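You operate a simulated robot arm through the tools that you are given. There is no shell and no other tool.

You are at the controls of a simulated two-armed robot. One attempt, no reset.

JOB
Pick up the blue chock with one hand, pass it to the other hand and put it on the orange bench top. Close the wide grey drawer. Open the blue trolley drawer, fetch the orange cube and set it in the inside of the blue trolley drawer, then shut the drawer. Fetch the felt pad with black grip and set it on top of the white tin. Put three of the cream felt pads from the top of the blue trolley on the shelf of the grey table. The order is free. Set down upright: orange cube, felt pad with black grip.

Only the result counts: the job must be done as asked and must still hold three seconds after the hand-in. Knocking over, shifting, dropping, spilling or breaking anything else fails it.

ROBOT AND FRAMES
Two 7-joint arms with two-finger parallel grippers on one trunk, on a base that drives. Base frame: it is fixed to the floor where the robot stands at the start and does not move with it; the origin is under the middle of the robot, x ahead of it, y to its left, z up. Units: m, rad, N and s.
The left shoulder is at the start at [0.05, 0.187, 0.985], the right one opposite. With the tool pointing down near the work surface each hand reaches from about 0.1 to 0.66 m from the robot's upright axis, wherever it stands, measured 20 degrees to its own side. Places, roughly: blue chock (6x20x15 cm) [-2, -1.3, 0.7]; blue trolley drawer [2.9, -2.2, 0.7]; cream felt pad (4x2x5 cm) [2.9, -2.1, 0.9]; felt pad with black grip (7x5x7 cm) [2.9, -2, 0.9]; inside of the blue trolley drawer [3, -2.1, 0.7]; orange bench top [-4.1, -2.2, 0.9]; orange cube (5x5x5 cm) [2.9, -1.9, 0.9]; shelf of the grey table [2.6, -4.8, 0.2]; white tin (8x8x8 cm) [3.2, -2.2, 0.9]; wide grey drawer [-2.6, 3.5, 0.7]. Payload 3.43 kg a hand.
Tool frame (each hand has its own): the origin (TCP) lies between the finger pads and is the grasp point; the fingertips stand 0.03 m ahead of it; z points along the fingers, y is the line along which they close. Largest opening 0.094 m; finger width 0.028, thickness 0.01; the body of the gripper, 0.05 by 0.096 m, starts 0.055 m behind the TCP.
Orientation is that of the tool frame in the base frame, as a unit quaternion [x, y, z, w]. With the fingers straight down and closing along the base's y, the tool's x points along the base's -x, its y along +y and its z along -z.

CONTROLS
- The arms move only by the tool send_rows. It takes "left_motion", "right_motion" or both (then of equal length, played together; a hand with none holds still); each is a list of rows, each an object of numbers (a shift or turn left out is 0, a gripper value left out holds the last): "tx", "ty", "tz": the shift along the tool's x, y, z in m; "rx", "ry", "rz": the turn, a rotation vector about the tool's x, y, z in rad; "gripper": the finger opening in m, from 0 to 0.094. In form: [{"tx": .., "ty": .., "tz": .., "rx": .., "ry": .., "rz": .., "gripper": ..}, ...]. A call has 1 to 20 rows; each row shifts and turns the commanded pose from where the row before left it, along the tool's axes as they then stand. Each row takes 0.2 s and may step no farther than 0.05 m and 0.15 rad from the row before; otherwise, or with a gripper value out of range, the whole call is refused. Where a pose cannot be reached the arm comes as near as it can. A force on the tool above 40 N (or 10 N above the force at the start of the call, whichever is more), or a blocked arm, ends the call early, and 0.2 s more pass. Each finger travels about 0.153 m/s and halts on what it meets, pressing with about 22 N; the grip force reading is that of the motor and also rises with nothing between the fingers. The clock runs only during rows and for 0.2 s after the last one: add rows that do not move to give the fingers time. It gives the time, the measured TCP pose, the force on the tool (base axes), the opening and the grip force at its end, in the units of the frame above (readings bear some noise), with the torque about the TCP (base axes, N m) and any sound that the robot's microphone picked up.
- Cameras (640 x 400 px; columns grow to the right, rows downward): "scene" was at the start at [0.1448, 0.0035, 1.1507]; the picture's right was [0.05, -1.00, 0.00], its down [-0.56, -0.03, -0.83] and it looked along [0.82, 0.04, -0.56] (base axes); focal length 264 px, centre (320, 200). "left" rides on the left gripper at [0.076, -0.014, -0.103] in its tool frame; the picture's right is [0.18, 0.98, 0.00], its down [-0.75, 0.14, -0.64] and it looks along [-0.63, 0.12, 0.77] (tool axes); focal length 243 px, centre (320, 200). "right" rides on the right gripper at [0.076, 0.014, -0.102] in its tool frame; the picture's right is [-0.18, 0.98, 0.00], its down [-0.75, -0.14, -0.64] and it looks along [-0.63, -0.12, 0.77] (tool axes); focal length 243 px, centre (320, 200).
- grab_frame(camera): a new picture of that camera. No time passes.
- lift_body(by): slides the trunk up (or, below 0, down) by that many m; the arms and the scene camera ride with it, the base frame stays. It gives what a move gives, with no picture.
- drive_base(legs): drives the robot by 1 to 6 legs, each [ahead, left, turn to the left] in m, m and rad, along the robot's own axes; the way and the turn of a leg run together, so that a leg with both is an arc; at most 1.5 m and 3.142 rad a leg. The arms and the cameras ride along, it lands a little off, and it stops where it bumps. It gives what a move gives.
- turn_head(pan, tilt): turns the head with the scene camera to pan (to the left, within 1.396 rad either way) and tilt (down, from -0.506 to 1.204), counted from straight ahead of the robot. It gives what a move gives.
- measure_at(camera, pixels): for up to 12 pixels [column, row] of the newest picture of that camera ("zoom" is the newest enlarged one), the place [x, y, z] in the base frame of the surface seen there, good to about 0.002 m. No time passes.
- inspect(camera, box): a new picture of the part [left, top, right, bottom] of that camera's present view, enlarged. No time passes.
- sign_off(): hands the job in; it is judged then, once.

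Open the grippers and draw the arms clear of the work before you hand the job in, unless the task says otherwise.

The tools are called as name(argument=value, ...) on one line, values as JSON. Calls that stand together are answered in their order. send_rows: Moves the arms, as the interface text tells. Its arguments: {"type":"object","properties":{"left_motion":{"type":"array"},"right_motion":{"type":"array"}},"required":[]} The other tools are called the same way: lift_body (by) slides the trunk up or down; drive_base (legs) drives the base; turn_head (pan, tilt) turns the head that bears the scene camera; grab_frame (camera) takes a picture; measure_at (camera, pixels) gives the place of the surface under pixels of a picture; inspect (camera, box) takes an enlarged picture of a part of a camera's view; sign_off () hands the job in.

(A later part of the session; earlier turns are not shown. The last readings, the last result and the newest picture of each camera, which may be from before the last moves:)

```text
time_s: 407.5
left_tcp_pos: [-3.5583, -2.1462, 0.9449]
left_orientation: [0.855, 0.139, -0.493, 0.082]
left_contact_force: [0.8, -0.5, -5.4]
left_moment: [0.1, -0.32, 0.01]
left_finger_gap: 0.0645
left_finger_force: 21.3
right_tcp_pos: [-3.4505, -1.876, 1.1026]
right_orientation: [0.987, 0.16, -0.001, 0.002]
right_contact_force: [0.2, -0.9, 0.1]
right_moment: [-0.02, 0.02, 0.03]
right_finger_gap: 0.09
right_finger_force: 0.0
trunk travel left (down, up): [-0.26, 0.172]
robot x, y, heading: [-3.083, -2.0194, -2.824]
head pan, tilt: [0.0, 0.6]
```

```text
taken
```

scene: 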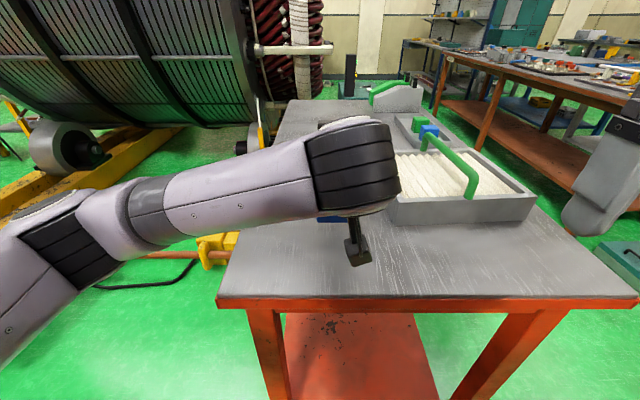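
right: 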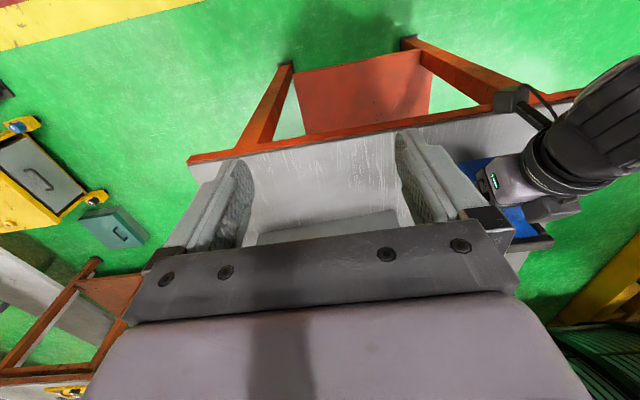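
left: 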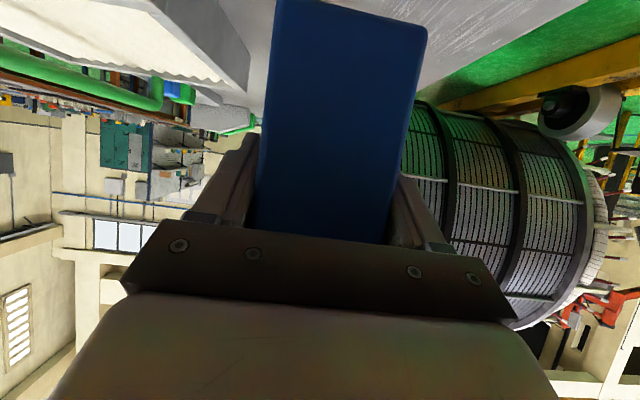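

send_rows(left_motion=[{"tx": 0.0043, "tz": 0.0025}, {"tx": 0.0035, "tz": 0.002}, {"tx": 0.0026, "tz": 0.0015}, {}])

```text
time_s: 408.5
left_tcp_pos: [-3.5586, -2.1462, 0.9343]
left_orientation: [0.854, 0.139, -0.495, 0.08]
left_contact_force: [0.6, -0.4, -2.1]
left_moment: [-0.14, 0.4, 0.05]
left_finger_gap: 0.0644
left_finger_force: 22.1
right_tcp_pos: [-3.451, -1.8749, 1.1033]
right_orientation: [0.987, 0.162, -0.001, 0.002]
right_contact_force: [0.7, 0.0, -0.7]
right_moment: [-0.04, -0.01, 0.02]
right_finger_gap: 0.0899
right_finger_force: 0.1
trunk travel left (down, up): [-0.26, 0.172]
robot x, y, heading: [-3.0858, -2.0157, -2.819]
head pan, tilt: [0.0, 0.6]
```

The far end touches first. I ease down a little more so it sits flat.

send_rows(left_motion=[{"tx": 0.0017, "tz": 0.001}, {"tx": 0.0017, "tz": 0.001}, {}])

```text
time_s: 409.3
left_tcp_pos: [-3.5584, -2.1448, 0.9318]
left_orientation: [0.853, 0.137, -0.497, 0.079]
left_contact_force: [2.7, -1.3, 15.4]
left_moment: [0.05, -0.6, -0.02]
left_finger_gap: 0.0645
left_finger_force: 22.4
right_tcp_pos: [-3.4484, -1.8744, 1.1031]
right_orientation: [0.987, 0.16, -0.001, 0.002]
right_contact_force: [0.2, -0.2, 0.3]
right_moment: [-0.02, 0.0, 0.02]
right_finger_gap: 0.0901
right_finger_force: 0.1
trunk travel left (down, up): [-0.26, 0.172]
robot x, y, heading: [-3.0868, -2.0147, -2.822]
head pan, tilt: [0.0, 0.6]
```

Now it is seated (15 N up). I open the left gripper and back out along the tool axis.

send_rows(left_motion=[{"gripper": 0.075}, {"gripper": 0.088}, {}, {"tz": -0.025}, {"tz": -0.03}, {"tz": -0.03}, {"tz": -0.03}, {"tz": -0.03}, {}])

grab_frame(camera="left")

grab_frame(camera="right")

```text
time_s: 411.0
left_tcp_pos: [-3.4728, -2.1756, 0.9595]
left_orientation: [0.838, 0.147, -0.495, 0.178]
left_contact_force: [1.5, 1.4, 0.5]
left_moment: [-0.01, 0.02, -0.01]
left_finger_gap: 0.0878
left_finger_force: 0.1
left hand out of reach, approached as far as the arm can: row 8
right_tcp_pos: [-3.4497, -1.8752, 1.1025]
right_orientation: [0.987, 0.161, 0.0, 0.002]
right_contact_force: [0.1, 0.2, -0.4]
right_moment: [0.01, 0.0, 0.01]
right_finger_gap: 0.0901
right_finger_force: 0.0
trunk travel left (down, up): [-0.26, 0.172]
robot x, y, heading: [-3.0864, -2.0183, -2.822]
head pan, tilt: [0.0, 0.6]
stopped in row 8 (left hand): the arm was blocked; the commanded pose is now the measured one
```

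```text
taken
```

left: 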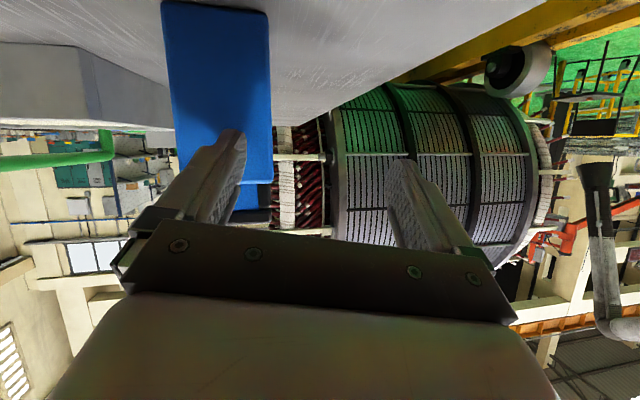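

```text
taken
```

right: 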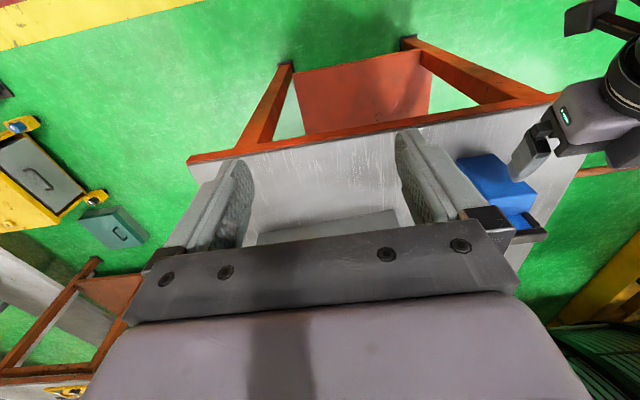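

The left arm met its limit while retracting and drifted left. I back the base away and check the chock's stance.

drive_base(legs=[[-0.35, 0, 0]])

grab_frame(camera="scene")

grab_frame(camera="left")

```text
time_s: 413.2
left_tcp_pos: [-3.1403, -2.066, 0.9597]
left_orientation: [0.837, 0.148, -0.495, 0.178]
left_contact_force: [0.2, 0.0, 0.0]
left_moment: [0.04, -0.01, -0.02]
left_finger_gap: 0.088
left_finger_force: 0.0
right_tcp_pos: [-3.116, -1.7646, 1.103]
right_orientation: [0.987, 0.162, 0.0, 0.001]
right_contact_force: [-1.5, -0.1, 0.8]
right_moment: [0.0, -0.01, -0.01]
right_finger_gap: 0.09
right_finger_force: 0.0
trunk travel left (down, up): [-0.26, 0.172]
robot x, y, heading: [-2.753, -1.9028, -2.82]
head pan, tilt: [0.0, 0.6]
```

```text
taken
```

scene: 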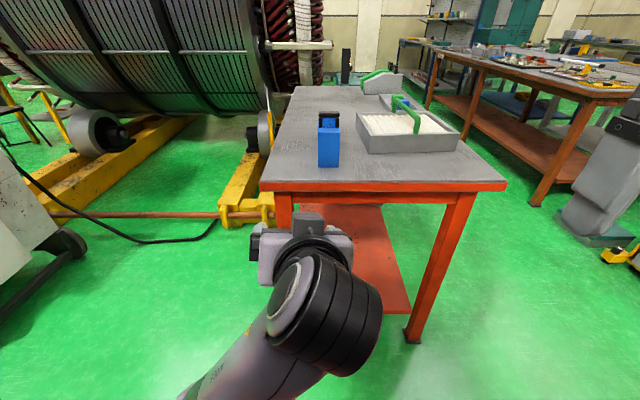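

```text
taken
```

left: 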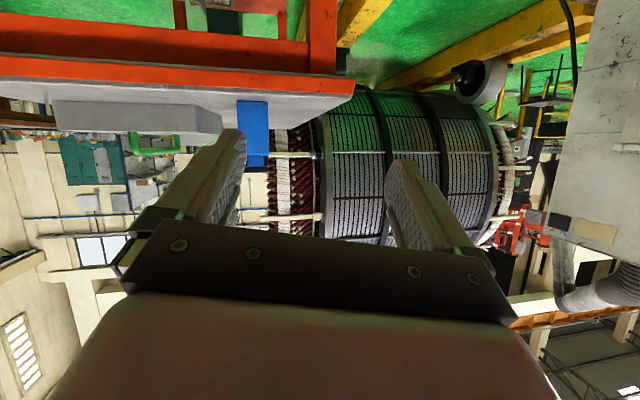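

The chock stands upright on the bench top beside the tray. Now I return the left tool to pointing down and to its own side.

send_rows(left_motion=[{"tz": 0.03}, {"tz": 0.03}, {"rx": 0.0226, "ry": 0.1212, "rz": 0.0028}, {"rx": 0.0226, "ry": 0.1212, "rz": 0.0028}, {"rx": 0.0226, "ry": 0.1212, "rz": 0.0028}, {"rx": 0.0226, "ry": 0.1212, "rz": 0.0028}, {"rx": 0.0226, "ry": 0.1212, "rz": 0.0028}, {"rx": 0.0226, "ry": 0.1212, "rz": 0.0028}, {"rx": 0.0226, "ry": 0.1212, "rz": 0.0028}, {"rx": 0.0226, "ry": 0.1212, "rz": 0.0028}, {"rx": 0.0226, "ry": 0.1212, "rz": 0.0028}, {}])

grab_frame(camera="scene")

```text
time_s: 414.3
left_tcp_pos: [-3.1846, -2.1502, 0.9042]
left_orientation: [0.887, 0.163, -0.371, 0.221]
left_contact_force: [0.0, 0.2, 0.2]
left_moment: [0.0, -0.04, -0.03]
left_finger_gap: 0.0879
left_finger_force: 0.0
right_tcp_pos: [-3.1165, -1.7648, 1.1028]
right_orientation: [0.987, 0.161, -0.001, 0.002]
right_contact_force: [0.0, -0.3, -0.5]
right_moment: [0.0, 0.0, 0.0]
right_finger_gap: 0.0901
right_finger_force: 0.1
trunk travel left (down, up): [-0.26, 0.172]
robot x, y, heading: [-2.7502, -1.9059, -2.822]
head pan, tilt: [0.0, 0.6]
stopped in row 5 (left hand): the arm was blocked; the commanded pose is now the measured one
```

```text
taken
```

scene: 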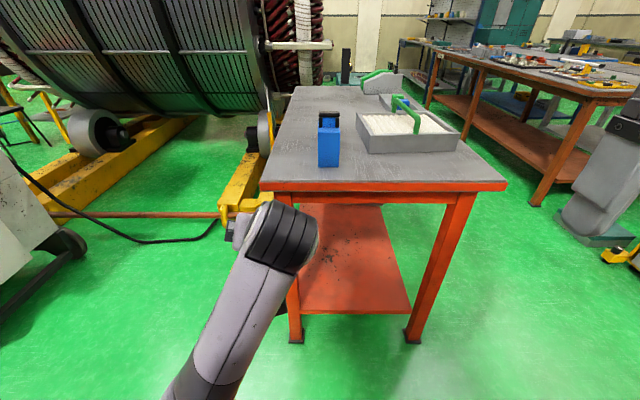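

The left elbow has dropped again. I repeat the trick: point the left hand inward (right) first.

send_rows(left_motion=[{"rx": 0.1196, "ry": 0.0475, "rz": -0.0431}, {"rx": 0.1196, "ry": 0.0475, "rz": -0.0431}, {"rx": 0.1196, "ry": 0.0475, "rz": -0.0431}, {"rx": 0.1196, "ry": 0.0475, "rz": -0.0431}, {"rx": 0.1196, "ry": 0.0475, "rz": -0.0431}, {"rx": 0.1196, "ry": 0.0475, "rz": -0.0431}, {"rx": 0.1196, "ry": 0.0475, "rz": -0.0431}, {"rx": 0.1196, "ry": 0.0475, "rz": -0.0431}, {"rx": 0.1196, "ry": 0.0475, "rz": -0.0431}, {"rx": 0.1196, "ry": 0.0475, "rz": -0.0431}, {"rx": 0.1196, "ry": 0.0475, "rz": -0.0431}, {"rx": 0.1196, "ry": 0.0475, "rz": -0.0431}, {"rx": 0.1196, "ry": 0.0475, "rz": -0.0431}, {"rx": 0.1196, "ry": 0.0475, "rz": -0.0431}, {"rx": 0.1196, "ry": 0.0475, "rz": -0.0431}, {}])

grab_frame(camera="scene")

```text
time_s: 415.3
left_tcp_pos: [-3.1768, -2.2018, 0.887]
left_orientation: [0.929, 0.179, -0.323, 0.034]
left_contact_force: [-0.3, -0.8, 0.4]
left_moment: [0.03, -0.01, 0.0]
left_finger_gap: 0.0882
left_finger_force: 0.0
right_tcp_pos: [-3.1172, -1.7657, 1.102]
right_orientation: [0.987, 0.162, 0.0, 0.002]
right_contact_force: [0.2, -0.2, -0.4]
right_moment: [0.0, 0.01, 0.01]
right_finger_gap: 0.0899
right_finger_force: 0.0
trunk travel left (down, up): [-0.26, 0.172]
robot x, y, heading: [-2.7532, -1.9049, -2.823]
head pan, tilt: [0.0, 0.6]
stopped in row 5 (left hand): the arm was blocked; the commanded pose is now the measured one
```

```text
taken
```

scene: 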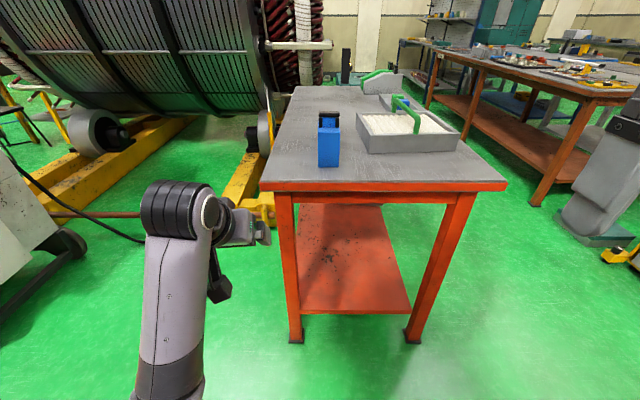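

I lower the hand, where the arm had more freedom before, and continue the rotation there.

send_rows(left_motion=[{"tx": 0.0245, "ty": 0.002, "tz": 0.0316}, {"tx": 0.0245, "ty": 0.002, "tz": 0.0316}, {"tx": 0.0245, "ty": 0.002, "tz": 0.0316}, {"tx": 0.0245, "ty": 0.002, "tz": 0.0316}, {"tx": 0.0245, "ty": 0.002, "tz": 0.0316}, {"tx": 0.0245, "ty": 0.002, "tz": 0.0316}, {}])

send_rows(left_motion=[{"rx": 0.12, "rz": -0.03}, {"rx": 0.12, "rz": -0.03}, {"rx": 0.12, "rz": -0.03}, {"rx": 0.12, "rz": -0.03}, {"rx": 0.12, "rz": -0.03}, {"rx": 0.12, "rz": -0.03}, {"rx": 0.12, "rz": -0.03}, {"rx": 0.12, "rz": -0.03}, {"rx": 0.12, "rz": -0.03}, {"rx": 0.12, "rz": -0.03}, {}])

grab_frame(camera="scene")

```text
time_s: 416.6
left_tcp_pos: [-3.2256, -2.2209, 0.7536]
left_orientation: [0.9, 0.174, -0.398, 0.046]
left_contact_force: [0.1, 0.1, 0.2]
left_moment: [0.02, 0.02, -0.02]
left_finger_gap: 0.0879
left_finger_force: 0.0
right_tcp_pos: [-3.1167, -1.7658, 1.1041]
right_orientation: [0.987, 0.162, 0.0, 0.002]
right_contact_force: [-0.5, 0.2, -0.5]
right_moment: [-0.01, 0.01, -0.02]
right_finger_gap: 0.09
right_finger_force: 0.1
trunk travel left (down, up): [-0.26, 0.172]
robot x, y, heading: [-2.752, -1.9022, -2.822]
head pan, tilt: [0.0, 0.6]
stopped in row 6 (left hand): the arm was blocked; the commanded pose is now the measured one
```

```text
time_s: 419.0
left_tcp_pos: [-3.2252, -2.2215, 0.7522]
left_orientation: [0.734, 0.045, -0.427, -0.526]
left_contact_force: [-1.0, 0.2, -0.7]
left_moment: [-0.01, 0.02, -0.02]
left_finger_gap: 0.0879
left_finger_force: 0.1
right_tcp_pos: [-3.1167, -1.7656, 1.1033]
right_orientation: [0.987, 0.161, -0.001, 0.001]
right_contact_force: [0.0, -0.4, 0.4]
right_moment: [0.04, 0.02, 0.02]
right_finger_gap: 0.0897
right_finger_force: 0.0
trunk travel left (down, up): [-0.26, 0.172]
robot x, y, heading: [-2.7535, -1.9046, -2.819]
head pan, tilt: [0.0, 0.6]
```

```text
taken
```

scene: 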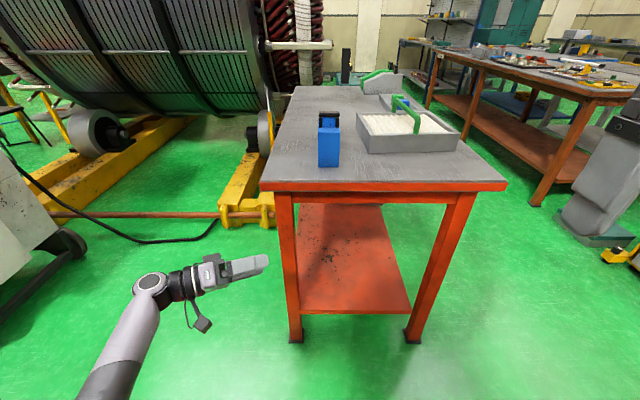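

The hand points inward. I turn it further toward the robot and then move it inward.

send_rows(left_motion=[{"rx": 0.082, "ry": 0.115, "rz": 0.0113}, {"rx": 0.082, "ry": 0.115, "rz": 0.0113}, {"rx": 0.082, "ry": 0.115, "rz": 0.0113}, {"rx": 0.082, "ry": 0.115, "rz": 0.0113}, {"rx": 0.082, "ry": 0.115, "rz": 0.0113}, {"rx": 0.082, "ry": 0.115, "rz": 0.0113}, {}])

grab_frame(camera="scene")

```text
time_s: 420.6
left_tcp_pos: [-3.1741, -2.1979, 0.7776]
left_orientation: [0.682, -0.262, -0.17, -0.661]
left_contact_force: [0.0, 0.7, 0.1]
left_moment: [-0.01, -0.01, 0.03]
left_finger_gap: 0.0879
left_finger_force: 0.0
left hand out of reach, approached as far as the arm can: row 4, 5, 6
right_tcp_pos: [-3.1173, -1.765, 1.1022]
right_orientation: [0.987, 0.162, -0.001, 0.002]
right_contact_force: [-0.3, 0.6, 0.3]
right_moment: [0.01, 0.01, -0.02]
right_finger_gap: 0.0897
right_finger_force: 0.1
trunk travel left (down, up): [-0.26, 0.172]
robot x, y, heading: [-2.7505, -1.9056, -2.82]
head pan, tilt: [0.0, 0.6]
```

```text
taken
```

scene: 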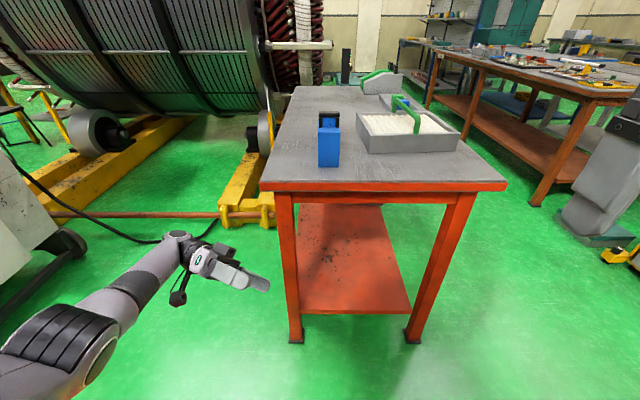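

The elbow is coming out. I move the hand inward to the right.

send_rows(left_motion=[{"tx": -0.0127, "ty": -0.0042, "tz": 0.0361}, {"tx": -0.0127, "ty": -0.0042, "tz": 0.0361}, {"tx": -0.0127, "ty": -0.0042, "tz": 0.0361}, {"tx": -0.0127, "ty": -0.0042, "tz": 0.0361}, {"tx": -0.0127, "ty": -0.0042, "tz": 0.0361}, {"tx": -0.0127, "ty": -0.0042, "tz": 0.0361}, {}])

grab_frame(camera="scene")

```text
time_s: 422.2
left_tcp_pos: [-3.1982, -1.9742, 0.8226]
left_orientation: [0.689, -0.261, -0.171, -0.654]
left_contact_force: [0.1, -0.8, 0.0]
left_moment: [-0.03, 0.0, -0.02]
left_finger_gap: 0.0879
left_finger_force: 0.1
right_tcp_pos: [-3.1174, -1.7664, 1.1021]
right_orientation: [0.987, 0.162, 0.0, 0.002]
right_contact_force: [0.9, 0.6, 0.0]
right_moment: [-0.03, -0.01, -0.01]
right_finger_gap: 0.0898
right_finger_force: 0.1
trunk travel left (down, up): [-0.26, 0.172]
robot x, y, heading: [-2.7553, -1.9065, -2.824]
head pan, tilt: [0.0, 0.6]
```

```text
taken
```

scene: 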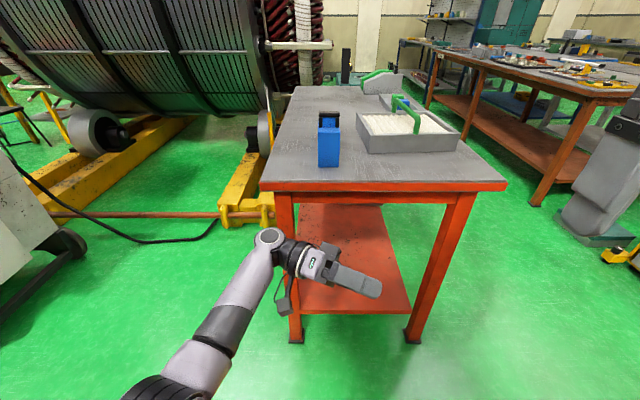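

Now I rotate the left tool back to straight down from this posture.

send_rows(left_motion=[{"rx": -0.118, "ry": 0.0115, "rz": -0.0644}, {"rx": -0.118, "ry": 0.0115, "rz": -0.0644}, {"rx": -0.118, "ry": 0.0115, "rz": -0.0644}, {"rx": -0.118, "ry": 0.0115, "rz": -0.0644}, {"rx": -0.118, "ry": 0.0115, "rz": -0.0644}, {"rx": -0.118, "ry": 0.0115, "rz": -0.0644}, {"rx": -0.118, "ry": 0.0115, "rz": -0.0644}, {"rx": -0.118, "ry": 0.0115, "rz": -0.0644}, {"rx": -0.118, "ry": 0.0115, "rz": -0.0644}, {"rx": -0.118, "ry": 0.0115, "rz": -0.0644}, {"rx": -0.118, "ry": 0.0115, "rz": -0.0644}, {"rx": -0.118, "ry": 0.0115, "rz": -0.0644}, {"rx": -0.118, "ry": 0.0115, "rz": -0.0644}, {}])

grab_frame(camera="scene")

```text
time_s: 425.2
left_tcp_pos: [-3.198, -1.9761, 0.8218]
left_orientation: [0.987, 0.161, 0.001, 0.001]
left_contact_force: [0.0, -0.2, 0.3]
left_moment: [-0.03, -0.02, 0.02]
left_finger_gap: 0.088
left_finger_force: 0.1
right_tcp_pos: [-3.1173, -1.7655, 1.1021]
right_orientation: [0.987, 0.162, 0.0, 0.002]
right_contact_force: [1.1, 0.2, -1.1]
right_moment: [-0.02, 0.0, 0.0]
right_finger_gap: 0.09
right_finger_force: 0.1
trunk travel left (down, up): [-0.26, 0.172]
robot x, y, heading: [-2.7572, -1.9088, -2.818]
head pan, tilt: [0.0, 0.6]
```

```text
taken
```

scene: 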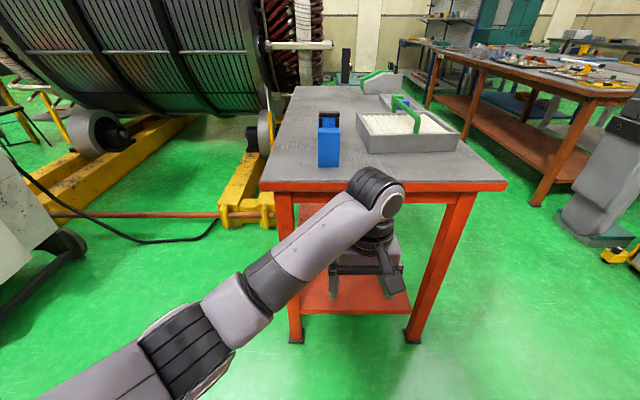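

The left arm is healthy again. I raise it to its own side.

send_rows(left_motion=[{"tz": -0.04}, {"tz": -0.04}, {"tz": -0.04, "ty": 0.02}, {"ty": 0.04, "tz": -0.02}, {"ty": 0.04, "tx": 0.015}, {"ty": 0.04, "tx": 0.015}, {"ty": 0.04, "tx": 0.015}, {"ty": 0.04, "tx": 0.015}, {"ty": 0.03, "tx": 0.02}, {}])

lift_body(by=-0.06)

turn_head(pan=-1.39, tilt=0.35)

grab_frame(camera="scene")

```text
time_s: 427.4
left_tcp_pos: [-3.0437, -2.1857, 0.9628]
left_orientation: [0.988, 0.156, 0.001, -0.001]
left_contact_force: [0.1, -1.2, 0.6]
left_moment: [-0.01, -0.01, -0.01]
left_finger_gap: 0.0881
left_finger_force: 0.1
right_tcp_pos: [-3.1183, -1.7663, 1.1022]
right_orientation: [0.987, 0.161, 0.0, 0.002]
right_contact_force: [-0.2, -0.1, 0.9]
right_moment: [0.0, 0.01, -0.01]
right_finger_gap: 0.0899
right_finger_force: 0.1
trunk travel left (down, up): [-0.26, 0.172]
robot x, y, heading: [-2.7511, -1.9076, -2.822]
head pan, tilt: [0.0, 0.6]
```

```text
time_s: 428.4
left_tcp_pos: [-3.0451, -2.1857, 0.903]
left_orientation: [0.987, 0.158, 0.001, -0.001]
left_contact_force: [0.2, -0.5, 0.6]
left_moment: [0.02, 0.0, -0.02]
left_finger_gap: 0.0881
left_finger_force: 0.2
right_tcp_pos: [-3.1166, -1.7663, 1.0424]
right_orientation: [0.987, 0.161, 0.0, 0.001]
right_contact_force: [0.8, -0.5, 0.0]
right_moment: [0.01, -0.02, 0.04]
right_finger_gap: 0.0902
right_finger_force: 0.0
trunk travel left (down, up): [-0.2, 0.232]
robot x, y, heading: [-2.7515, -1.9098, -2.823]
head pan, tilt: [0.0, 0.6]
```

```text
time_s: 430.0
left_tcp_pos: [-3.0448, -2.1854, 0.9026]
left_orientation: [0.988, 0.158, 0.001, -0.001]
left_contact_force: [0.1, 0.0, 0.6]
left_moment: [-0.02, -0.01, 0.01]
left_finger_gap: 0.0884
left_finger_force: 0.0
right_tcp_pos: [-3.1174, -1.7652, 1.0421]
right_orientation: [0.987, 0.161, 0.0, 0.001]
right_contact_force: [-0.6, -1.0, 1.2]
right_moment: [0.02, 0.03, 0.01]
right_finger_gap: 0.0902
right_finger_force: 0.0
trunk travel left (down, up): [-0.2, 0.232]
robot x, y, heading: [-2.7516, -1.9042, -2.82]
head pan, tilt: [-1.389, 0.351]
```

```text
taken
```

scene: 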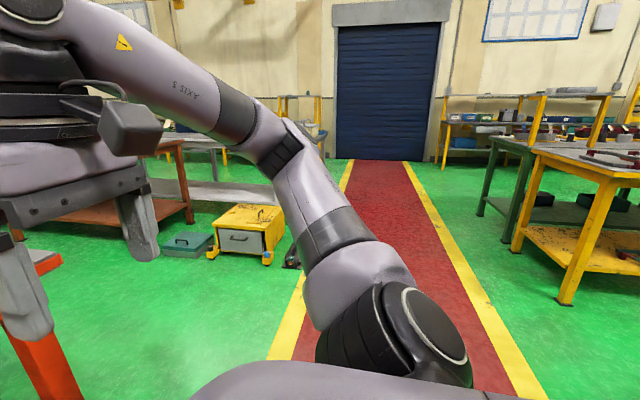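

A clear red lane leads north toward the drawer area. I turn right and drive along it.

drive_base(legs=[[0, 0, -1.78], [1.5, 0, 0]])

turn_head(pan=0.0, tilt=0.3)

grab_frame(camera="scene")

```text
time_s: 441.7
left_tcp_pos: [-3.142, -0.0693, 0.9017]
left_orientation: [0.746, -0.666, 0.001, 0.0]
left_contact_force: [0.5, -0.3, -0.3]
left_moment: [0.05, -0.02, 0.01]
left_finger_gap: 0.0877
left_finger_force: 0.0
right_tcp_pos: [-2.7163, -0.0825, 1.0416]
right_orientation: [0.748, -0.664, -0.002, 0.0]
right_contact_force: [0.4, -0.2, -0.6]
right_moment: [0.0, -0.01, 0.0]
right_finger_gap: 0.0897
right_finger_force: 0.0
trunk travel left (down, up): [-0.2, 0.232]
robot x, y, heading: [-2.9285, -0.4099, 1.684]
head pan, tilt: [-1.389, 0.351]
```

```text
time_s: 443.2
left_tcp_pos: [-3.1432, -0.0692, 0.9019]
left_orientation: [0.746, -0.666, 0.002, 0.0]
left_contact_force: [0.5, -0.7, 0.1]
left_moment: [-0.02, -0.02, 0.01]
left_finger_gap: 0.088
left_finger_force: 0.1
right_tcp_pos: [-2.7155, -0.0831, 1.0422]
right_orientation: [0.748, -0.664, -0.002, 0.002]
right_contact_force: [0.0, 0.0, -0.1]
right_moment: [-0.01, -0.02, 0.03]
right_finger_gap: 0.0904
right_finger_force: 0.1
trunk travel left (down, up): [-0.2, 0.232]
robot x, y, heading: [-2.9267, -0.4094, 1.688]
head pan, tilt: [0.0, 0.3]
```

```text
taken
```

scene: 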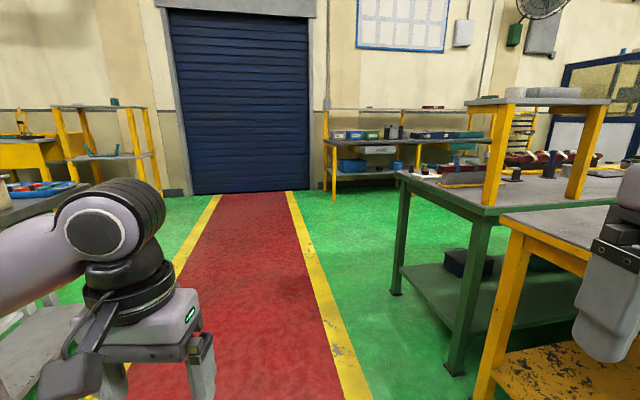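

At (380,150) there is a bench against the far wall with what may be the grey drawer. I zoom.

inspect(camera="scene", box=[310, 95, 510, 215])

measure_at(camera="scene", pixels=[[378, 149], [390, 150], [334, 198], [397, 293], [455, 370], [412, 172], [330, 142], [480, 135], [400, 185], [360, 180], [310, 200], [440, 185]])

```text
3.20 times, centred on (410, 155) of scene
```

zoom: 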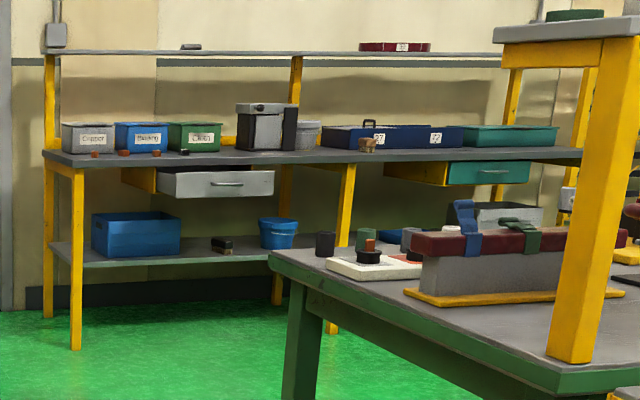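

```text
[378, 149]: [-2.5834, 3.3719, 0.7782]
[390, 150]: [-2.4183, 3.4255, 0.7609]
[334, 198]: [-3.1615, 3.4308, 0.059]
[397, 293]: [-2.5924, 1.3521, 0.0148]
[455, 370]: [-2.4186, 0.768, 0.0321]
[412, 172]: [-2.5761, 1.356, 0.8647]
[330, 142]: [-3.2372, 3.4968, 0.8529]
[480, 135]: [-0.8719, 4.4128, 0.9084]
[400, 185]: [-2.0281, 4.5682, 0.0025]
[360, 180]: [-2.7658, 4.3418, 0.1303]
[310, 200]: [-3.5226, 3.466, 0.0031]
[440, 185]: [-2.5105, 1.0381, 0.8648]
```

The wide grey drawer stands out of the wall bench at about (-2.58,3.37,0.78), facing heading 1.885. I check the left side of the lane for clearance.

measure_at(camera="scene", pixels=[[60, 185], [30, 195], [20, 325], [55, 340], [155, 185], [100, 185], [215, 200], [290, 197], [185, 250], [320, 270], [40, 300], [5, 215]])

```text
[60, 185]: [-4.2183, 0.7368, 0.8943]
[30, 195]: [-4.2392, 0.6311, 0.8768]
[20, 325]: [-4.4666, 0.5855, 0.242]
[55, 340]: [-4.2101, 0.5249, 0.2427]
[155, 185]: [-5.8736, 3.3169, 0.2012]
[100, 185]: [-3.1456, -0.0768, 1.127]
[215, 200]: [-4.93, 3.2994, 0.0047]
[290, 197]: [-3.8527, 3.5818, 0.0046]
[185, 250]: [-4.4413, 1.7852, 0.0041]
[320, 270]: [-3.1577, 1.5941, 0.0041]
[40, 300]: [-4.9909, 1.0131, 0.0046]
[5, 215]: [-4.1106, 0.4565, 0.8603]
```

Lane centre is about x = -3.3. I drive north to y≈1.9, then look again.

drive_base(legs=[[0, 0, 0.1], [1.5, 0, 0], [0.85, 0, 0]])

turn_head(pan=-0.6, tilt=0.4)

grab_frame(camera="scene")

```text
time_s: 455.2
left_tcp_pos: [-3.6677, 2.1943, 0.902]
left_orientation: [0.777, -0.63, 0.001, -0.001]
left_contact_force: [0.1, 0.9, -0.3]
left_moment: [-0.01, 0.0, 0.01]
left_finger_gap: 0.0881
left_finger_force: 0.0
right_tcp_pos: [-3.2428, 2.2203, 1.0436]
right_orientation: [0.779, -0.627, -0.002, 0.001]
right_contact_force: [0.3, 0.2, 0.2]
right_moment: [-0.01, -0.01, -0.02]
right_finger_gap: 0.0899
right_finger_force: 0.1
trunk travel left (down, up): [-0.2, 0.232]
robot x, y, heading: [-3.4228, 1.8715, 1.786]
head pan, tilt: [0.0, 0.3]
```

```text
time_s: 456.2
left_tcp_pos: [-3.6692, 2.1937, 0.9019]
left_orientation: [0.777, -0.63, 0.001, 0.0]
left_contact_force: [0.1, -0.1, 0.4]
left_moment: [0.0, -0.02, 0.0]
left_finger_gap: 0.0881
left_finger_force: 0.1
right_tcp_pos: [-3.2406, 2.22, 1.0423]
right_orientation: [0.779, -0.627, -0.002, 0.001]
right_contact_force: [-0.3, 1.0, -0.1]
right_moment: [0.03, -0.05, 0.03]
right_finger_gap: 0.0901
right_finger_force: 0.1
trunk travel left (down, up): [-0.2, 0.232]
robot x, y, heading: [-3.4242, 1.8734, 1.782]
head pan, tilt: [-0.6, 0.4]
```

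```text
taken
```

scene: 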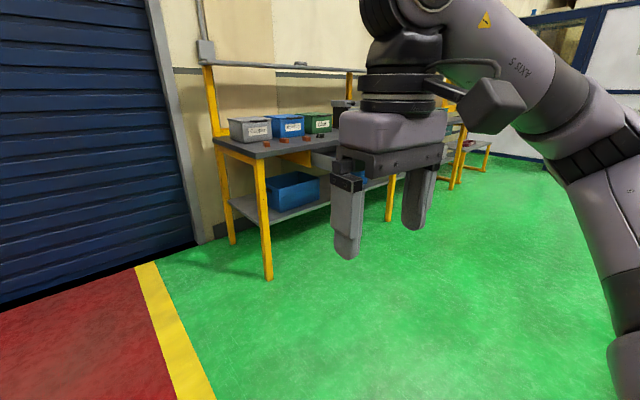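

The floor between is clear. I step forward and then sidestep right to stand before the drawer.

drive_base(legs=[[0.4, 0, 0], [0, -1.2, 0.1]])

turn_head(pan=0.0, tilt=0.5)

grab_frame(camera="scene")

```text
time_s: 469.2
left_tcp_pos: [-2.6179, 2.8775, 0.9018]
left_orientation: [0.81, -0.587, 0.001, 0.0]
left_contact_force: [-0.8, 0.7, -0.3]
left_moment: [-0.02, -0.02, -0.02]
left_finger_gap: 0.0879
left_finger_force: 0.1
right_tcp_pos: [-2.1974, 2.9503, 1.0428]
right_orientation: [0.812, -0.583, -0.002, 0.001]
right_contact_force: [-0.7, -0.1, -0.2]
right_moment: [-0.01, 0.02, -0.01]
right_finger_gap: 0.09
right_finger_force: 0.0
trunk travel left (down, up): [-0.2, 0.232]
robot x, y, heading: [-2.3378, 2.5883, 1.892]
head pan, tilt: [-0.6, 0.4]
```

```text
time_s: 470.2
left_tcp_pos: [-2.6165, 2.8768, 0.9036]
left_orientation: [0.81, -0.587, 0.001, 0.0]
left_contact_force: [-0.1, -0.1, 0.7]
left_moment: [-0.01, 0.01, 0.0]
left_finger_gap: 0.0877
left_finger_force: 0.0
right_tcp_pos: [-2.1978, 2.9498, 1.0431]
right_orientation: [0.812, -0.584, -0.001, 0.001]
right_contact_force: [0.5, 0.2, 0.4]
right_moment: [-0.02, 0.02, -0.05]
right_finger_gap: 0.0902
right_finger_force: 0.1
trunk travel left (down, up): [-0.2, 0.232]
robot x, y, heading: [-2.3353, 2.5858, 1.894]
head pan, tilt: [0.0, 0.499]
```

```text
taken
```

scene: 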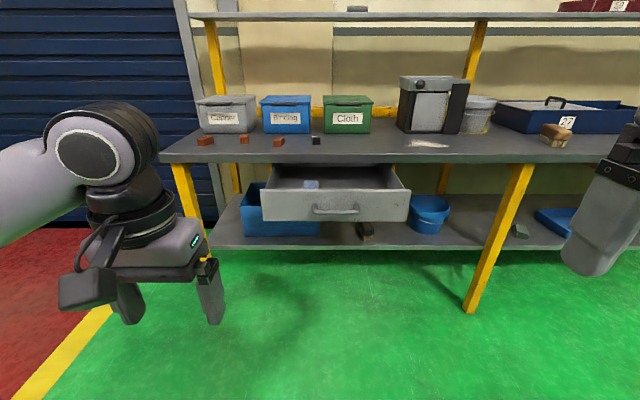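

The open grey drawer is at (335,195), with a small blue thing inside. I measure handle, face and table edge.

measure_at(camera="scene", pixels=[[336, 209], [315, 209], [357, 209], [275, 205], [400, 205], [336, 194], [270, 160], [400, 160], [336, 218], [312, 183], [350, 175], [410, 192]])

inspect(camera="scene", box=[240, 130, 432, 250])

```text
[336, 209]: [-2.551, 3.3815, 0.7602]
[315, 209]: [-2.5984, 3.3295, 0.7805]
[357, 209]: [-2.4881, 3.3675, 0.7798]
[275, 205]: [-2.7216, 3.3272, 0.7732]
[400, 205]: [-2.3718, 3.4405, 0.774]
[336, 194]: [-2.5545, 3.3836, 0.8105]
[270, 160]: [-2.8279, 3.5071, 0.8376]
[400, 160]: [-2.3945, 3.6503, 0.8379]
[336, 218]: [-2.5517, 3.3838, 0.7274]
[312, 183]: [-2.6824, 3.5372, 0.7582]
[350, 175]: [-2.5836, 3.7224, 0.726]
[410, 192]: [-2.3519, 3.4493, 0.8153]
```

```text
3.33 times, centred on (336, 190) of scene
```

zoom: 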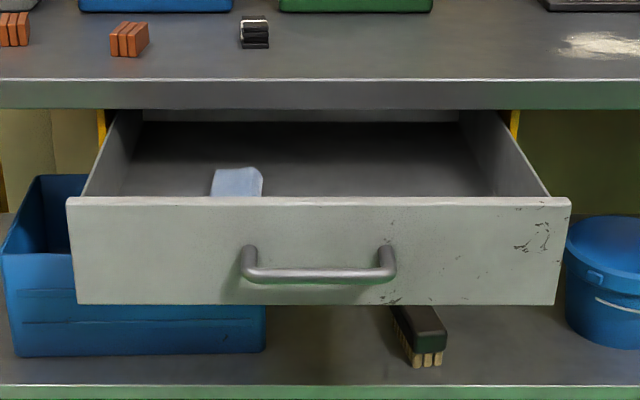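

The drawer must go in about 0.2 m along heading 1.884; the handle bar is at (-2.543,3.349,0.775). I drive nearer with the handle before the right arm.

drive_base(legs=[[0.34, 0.1, -0.01]])

send_rows(right_motion=[{"gripper": 0.0, "ty": 0.035}, {"ty": 0.035}, {"ty": 0.03}, {}, {}])

turn_head(pan=-0.2, tilt=0.75)

grab_frame(camera="scene")

```text
time_s: 472.5
left_tcp_pos: [-2.8123, 3.1709, 0.9031]
left_orientation: [0.806, -0.593, 0.001, -0.001]
left_contact_force: [-0.5, 0.5, 0.2]
left_moment: [-0.01, -0.05, 0.01]
left_finger_gap: 0.0882
left_finger_force: 0.1
right_tcp_pos: [-2.3916, 3.2384, 1.0417]
right_orientation: [0.808, -0.59, -0.002, 0.001]
right_contact_force: [-0.2, 0.1, 0.6]
right_moment: [0.01, 0.01, 0.02]
right_finger_gap: 0.09
right_finger_force: 0.2
trunk travel left (down, up): [-0.2, 0.232]
robot x, y, heading: [-2.5345, 2.875, 1.877]
head pan, tilt: [0.0, 0.499]
```

```text
time_s: 473.7
left_tcp_pos: [-2.8129, 3.1694, 0.9027]
left_orientation: [0.805, -0.593, 0.002, -0.001]
left_contact_force: [-0.4, -0.3, 0.5]
left_moment: [-0.02, -0.04, 0.03]
left_finger_gap: 0.0882
left_finger_force: 0.1
right_tcp_pos: [-2.485, 3.2068, 1.0436]
right_orientation: [0.808, -0.589, -0.002, 0.001]
right_contact_force: [0.2, -0.6, 0.3]
right_moment: [-0.02, -0.02, 0.02]
right_finger_gap: 0.0001
right_finger_force: 22.1
trunk travel left (down, up): [-0.2, 0.232]
robot x, y, heading: [-2.5415, 2.8764, 1.876]
head pan, tilt: [0.0, 0.499]
```

```text
time_s: 474.5
left_tcp_pos: [-2.8131, 3.1705, 0.9019]
left_orientation: [0.805, -0.593, 0.001, 0.0]
left_contact_force: [-0.2, 0.4, 0.8]
left_moment: [0.0, -0.02, 0.03]
left_finger_gap: 0.0882
left_finger_force: 0.1
right_tcp_pos: [-2.4863, 3.2084, 1.0437]
right_orientation: [0.808, -0.589, -0.002, 0.001]
right_contact_force: [-0.3, 0.1, -0.6]
right_moment: [0.02, 0.0, 0.0]
right_finger_gap: 0.0
right_finger_force: 21.7
trunk travel left (down, up): [-0.2, 0.232]
robot x, y, heading: [-2.539, 2.873, 1.878]
head pan, tilt: [-0.201, 0.75]
```

```text
taken
```

scene: 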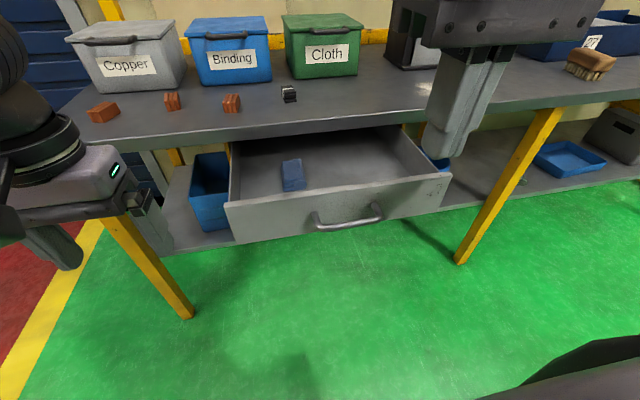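

The closed right hand is 15 cm before the bar. I lower it to bar height and begin the push.

send_rows(right_motion=[{"tz": 0.04, "ty": 0.012}, {"tz": 0.04}, {"tz": 0.04}, {"tz": 0.04}, {"tz": 0.04}, {"tz": 0.04}, {"tz": 0.03}, {"tx": -0.03}, {"tx": -0.03}, {"tx": -0.03}, {"tx": -0.02}, {"tx": -0.012}, {"tx": -0.012}, {"tx": -0.012}, {"tx": -0.012}, {}])

grab_frame(camera="scene")

```text
time_s: 477.9
left_tcp_pos: [-2.8131, 3.171, 0.9019]
left_orientation: [0.805, -0.593, 0.002, 0.0]
left_contact_force: [0.5, -0.2, 0.2]
left_moment: [0.0, 0.01, 0.02]
left_finger_gap: 0.0879
left_finger_force: 0.1
right_tcp_pos: [-2.5481, 3.3545, 0.7738]
right_orientation: [0.808, -0.589, -0.002, 0.0]
right_contact_force: [-1.0, 0.3, 0.6]
right_moment: [0.01, 0.0, -0.01]
right_finger_gap: 0.0
right_finger_force: 21.6
trunk travel left (down, up): [-0.2, 0.232]
robot x, y, heading: [-2.5364, 2.8731, 1.881]
head pan, tilt: [-0.201, 0.75]
```

```text
taken
```

scene: 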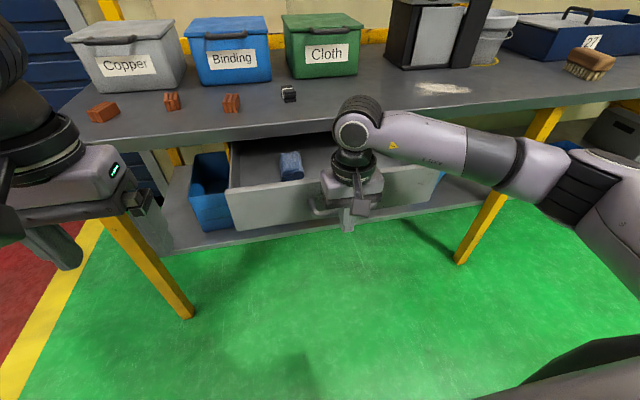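

The drawer is sliding in smoothly. I keep pushing.

send_rows(right_motion=[{"tx": -0.012}, {"tx": -0.012}, {"tx": -0.012}, {"tx": -0.012}, {"tx": -0.012}, {"tx": -0.012}, {"tx": -0.012}, {"tx": -0.012}, {"tx": -0.012}, {"tx": -0.012}, {"tx": -0.012}, {"tx": -0.012}, {}])

grab_frame(camera="scene")

```text
time_s: 480.7
left_tcp_pos: [-2.813, 3.1702, 0.9022]
left_orientation: [0.805, -0.593, 0.001, 0.0]
left_contact_force: [-0.5, 0.2, 0.7]
left_moment: [0.02, 0.01, 0.04]
left_finger_gap: 0.0882
left_finger_force: 0.2
right_tcp_pos: [-2.5919, 3.4906, 0.7731]
right_orientation: [0.808, -0.589, -0.001, 0.002]
right_contact_force: [-0.4, 0.1, 0.1]
right_moment: [-0.01, 0.02, -0.03]
right_finger_gap: 0.0
right_finger_force: 21.8
trunk travel left (down, up): [-0.2, 0.232]
robot x, y, heading: [-2.5365, 2.8765, 1.876]
head pan, tilt: [-0.201, 0.75]
```

```text
taken
```

scene: 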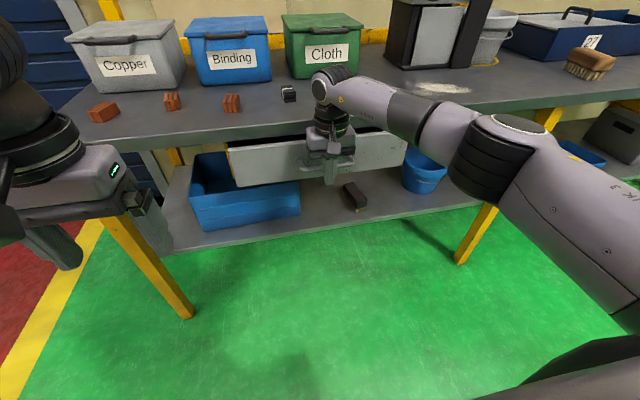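

About 2–3 cm remain. I go on in small steps until the stop is felt.

send_rows(right_motion=[{"tx": -0.008}, {"tx": -0.008}, {"tx": -0.006}, {"tx": -0.005}, {"tx": -0.005}, {"tx": -0.005}, {"tx": -0.005}, {}])

inspect(camera="scene", box=[190, 60, 450, 230])

```text
time_s: 482.5
left_tcp_pos: [-2.8129, 3.1706, 0.9018]
left_orientation: [0.806, -0.592, 0.0, -0.001]
left_contact_force: [0.0, 0.2, -0.4]
left_moment: [0.02, 0.02, 0.01]
left_finger_gap: 0.0882
left_finger_force: 0.2
right_tcp_pos: [-2.5965, 3.5115, 0.7727]
right_orientation: [0.808, -0.589, -0.002, 0.001]
right_contact_force: [0.2, -0.7, 0.0]
right_moment: [0.01, 0.02, -0.04]
right_finger_gap: 0.0
right_finger_force: 22.0
right hand out of reach, approached as far as the arm can: row 4, 5, 6, 7
trunk travel left (down, up): [-0.2, 0.232]
robot x, y, heading: [-2.5351, 2.8773, 1.879]
head pan, tilt: [-0.201, 0.75]
```

```text
2.35 times, centred on (320, 145) of scene
```

zoom: 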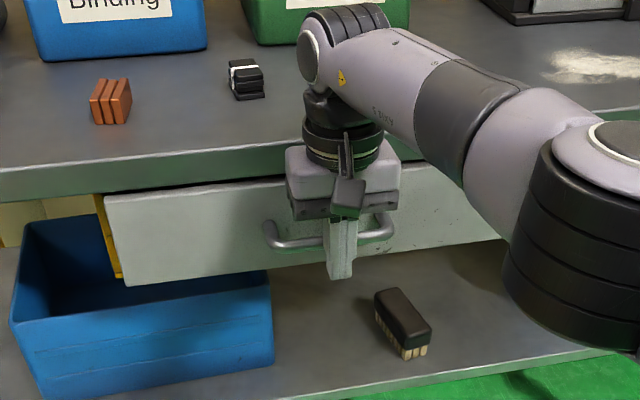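

The arm is at its reach limit. I back it off 6 cm, drive the base 6 cm nearer, and continue the push with the arm.

send_rows(right_motion=[{"tx": 0.03}, {"tx": 0.04}, {}])

drive_base(legs=[[0.06, 0, 0]])

send_rows(right_motion=[{"tx": -0.007}, {"tx": -0.006}, {"tx": -0.006}, {"tx": -0.006}, {"tx": -0.006}, {"tx": -0.006}, {"tx": -0.006}, {"tx": -0.006}, {"tx": -0.006}, {"tx": -0.006}, {}])

inspect(camera="scene", box=[190, 60, 450, 230])

```text
time_s: 483.3
left_tcp_pos: [-2.8119, 3.1709, 0.902]
left_orientation: [0.805, -0.593, 0.001, 0.0]
left_contact_force: [0.4, -0.7, -0.8]
left_moment: [0.0, 0.04, 0.02]
left_finger_gap: 0.0881
left_finger_force: 0.1
right_tcp_pos: [-2.5725, 3.4466, 0.7722]
right_orientation: [0.808, -0.59, -0.002, 0.001]
right_contact_force: [-0.7, 1.0, 0.2]
right_moment: [0.02, 0.01, 0.04]
right_finger_gap: 0.0003
right_finger_force: 22.2
trunk travel left (down, up): [-0.2, 0.232]
robot x, y, heading: [-2.5355, 2.8744, 1.876]
head pan, tilt: [-0.201, 0.75]
```

```text
time_s: 484.2
left_tcp_pos: [-2.8309, 3.2265, 0.9023]
left_orientation: [0.805, -0.593, 0.001, 0.0]
left_contact_force: [0.1, 0.0, -0.3]
left_moment: [0.0, 0.03, 0.0]
left_finger_gap: 0.0881
left_finger_force: 0.1
right_tcp_pos: [-2.5932, 3.502, 0.7735]
right_orientation: [0.808, -0.589, -0.002, 0.001]
right_contact_force: [-1.1, 0.1, 0.3]
right_moment: [0.01, -0.06, -0.01]
right_finger_gap: 0.0
right_finger_force: 22.3
trunk travel left (down, up): [-0.2, 0.232]
robot x, y, heading: [-2.5548, 2.9309, 1.878]
head pan, tilt: [-0.201, 0.75]
```

```text
time_s: 485.7
left_tcp_pos: [-2.8297, 3.2258, 0.9033]
left_orientation: [0.806, -0.593, 0.0, -0.001]
left_contact_force: [-0.4, -0.7, -0.2]
left_moment: [0.0, 0.01, 0.0]
left_finger_gap: 0.0879
left_finger_force: 0.1
right_tcp_pos: [-2.6038, 3.5313, 0.7735]
right_orientation: [0.809, -0.587, 0.007, 0.005]
right_contact_force: [6.7, -12.1, 8.7]
right_moment: [0.32, -0.02, 0.06]
right_finger_gap: 0.0
right_finger_force: 21.8
trunk travel left (down, up): [-0.2, 0.232]
robot x, y, heading: [-2.5524, 2.93, 1.876]
head pan, tilt: [-0.201, 0.75]
stopped in row 7 (right hand): the force on the tool passed its limit at 48 N (the readings are from after the stop); the commanded pose is now the measured one
```

```text
2.35 times, centred on (320, 145) of scene
```

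zoom: 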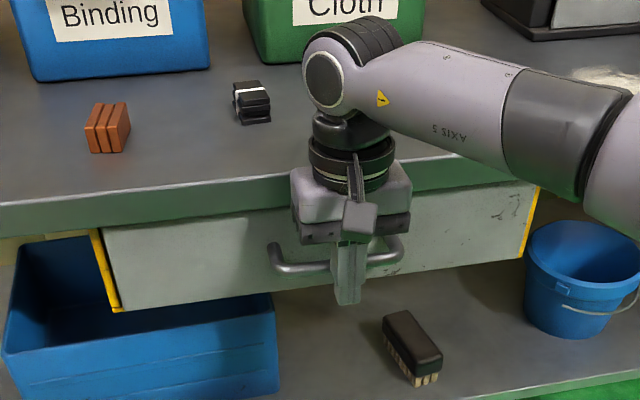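

The push stopped at 48 N with the face inside the yellow housing. I back off, lift and check that it is flush.

send_rows(right_motion=[{"tx": 0.03}, {"tx": 0.04}, {"tx": 0.04}, {"tz": -0.04}, {"tz": -0.04}, {"tz": -0.04}, {"tz": -0.04}, {"tz": -0.04}, {"gripper": 0.06}, {}])

drive_base(legs=[[-0.35, -0.1, 0]])

turn_head(pan=0.0, tilt=0.55)

grab_frame(camera="scene")

inspect(camera="scene", box=[220, 110, 460, 260])

```text
time_s: 487.9
left_tcp_pos: [-2.8308, 3.2265, 0.9017]
left_orientation: [0.806, -0.592, 0.0, -0.001]
left_contact_force: [0.0, -0.2, 1.1]
left_moment: [-0.01, 0.0, -0.01]
left_finger_gap: 0.088
left_finger_force: 0.1
right_tcp_pos: [-2.5707, 3.4315, 0.9736]
right_orientation: [0.809, -0.587, 0.007, 0.006]
right_contact_force: [-0.2, 0.2, -0.1]
right_moment: [-0.01, -0.01, 0.03]
right_finger_gap: 0.0601
right_finger_force: 0.0
trunk travel left (down, up): [-0.2, 0.232]
robot x, y, heading: [-2.5532, 2.9327, 1.876]
head pan, tilt: [-0.201, 0.75]
```

```text
time_s: 490.2
left_tcp_pos: [-2.6297, 2.9222, 0.9017]
left_orientation: [0.807, -0.591, 0.001, -0.001]
left_contact_force: [0.8, -0.6, -0.2]
left_moment: [0.03, 0.02, 0.01]
left_finger_gap: 0.0878
left_finger_force: 0.0
right_tcp_pos: [-2.3714, 3.1272, 0.9733]
right_orientation: [0.81, -0.587, 0.007, 0.005]
right_contact_force: [-0.3, -0.9, -0.8]
right_moment: [0.01, 0.01, 0.04]
right_finger_gap: 0.06
right_finger_force: 0.1
trunk travel left (down, up): [-0.2, 0.232]
robot x, y, heading: [-2.351, 2.6292, 1.886]
head pan, tilt: [-0.201, 0.75]
```

```text
time_s: 491.0
left_tcp_pos: [-2.6299, 2.9211, 0.9026]
left_orientation: [0.806, -0.592, 0.001, 0.0]
left_contact_force: [0.2, -0.7, 0.4]
left_moment: [-0.01, 0.01, -0.01]
left_finger_gap: 0.0881
left_finger_force: 0.0
right_tcp_pos: [-2.3708, 3.1264, 0.9725]
right_orientation: [0.81, -0.586, 0.006, 0.005]
right_contact_force: [0.4, -1.0, 0.0]
right_moment: [0.0, -0.03, 0.05]
right_finger_gap: 0.0601
right_finger_force: 0.2
trunk travel left (down, up): [-0.2, 0.232]
robot x, y, heading: [-2.3547, 2.6256, 1.878]
head pan, tilt: [0.0, 0.55]
```

```text
taken
```

scene: 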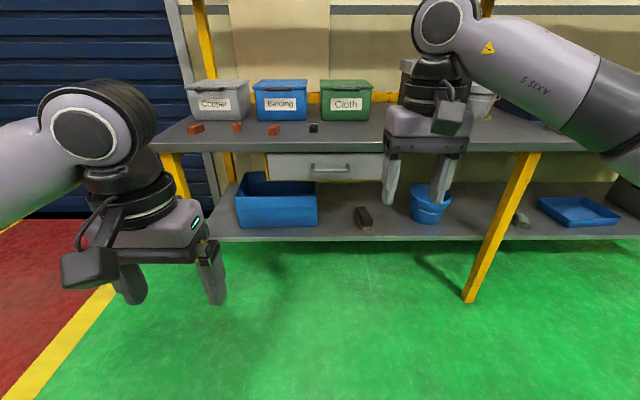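

```text
2.67 times, centred on (340, 185) of scene
```

zoom: 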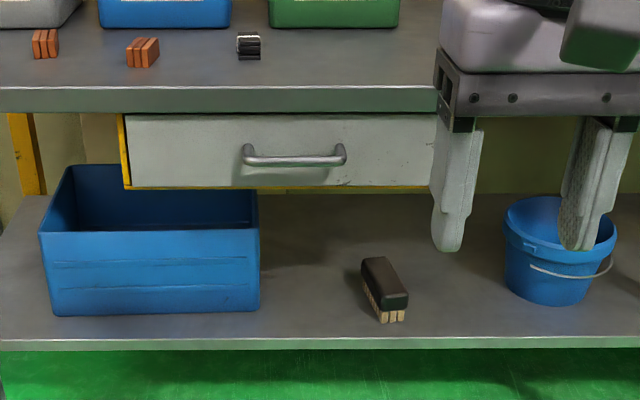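

The drawer is closed, flush in its yellow frame. I verify with measures of the face and frame.

measure_at(camera="zoom", pixels=[[180, 155], [400, 150], [125, 160], [200, 189], [350, 189], [200, 100], [150, 130]])

```text
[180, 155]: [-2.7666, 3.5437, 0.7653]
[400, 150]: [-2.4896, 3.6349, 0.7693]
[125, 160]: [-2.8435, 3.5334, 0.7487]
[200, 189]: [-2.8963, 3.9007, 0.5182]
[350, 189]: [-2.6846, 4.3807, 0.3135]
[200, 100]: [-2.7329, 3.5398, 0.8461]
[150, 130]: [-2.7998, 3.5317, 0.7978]
```

The face stands about 1.4 cm before the measured frame edge. I zoom closer to judge whether any gap is left.

inspect(camera="scene", box=[258, 145, 318, 190])

measure_at(camera="zoom", pixels=[[92, 150], [97, 100], [97, 200], [115, 150], [200, 150], [100, 250], [300, 285], [300, 276], [300, 290], [60, 150], [150, 60], [150, 75]])

```text
8.89 times, centred on (288, 168) of scene
```

zoom: 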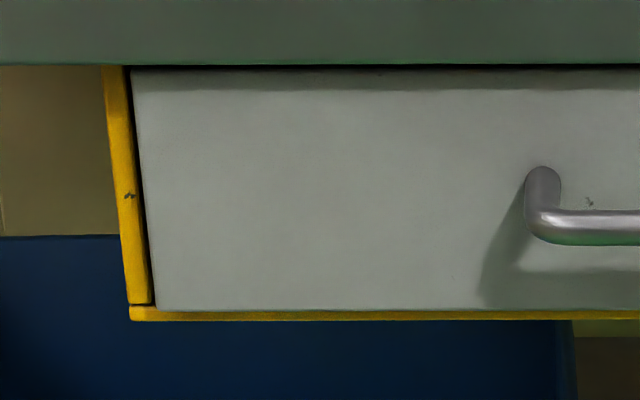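

```text
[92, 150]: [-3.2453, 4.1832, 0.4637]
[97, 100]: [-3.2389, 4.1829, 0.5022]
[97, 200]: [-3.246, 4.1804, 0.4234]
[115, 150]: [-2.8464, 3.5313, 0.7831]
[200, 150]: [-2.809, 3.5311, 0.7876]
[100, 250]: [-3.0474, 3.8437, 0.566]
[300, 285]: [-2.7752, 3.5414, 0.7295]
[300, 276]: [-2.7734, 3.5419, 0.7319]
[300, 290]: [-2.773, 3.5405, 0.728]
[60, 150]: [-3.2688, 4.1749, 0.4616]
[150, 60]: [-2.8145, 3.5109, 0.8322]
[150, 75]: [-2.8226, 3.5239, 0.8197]
```

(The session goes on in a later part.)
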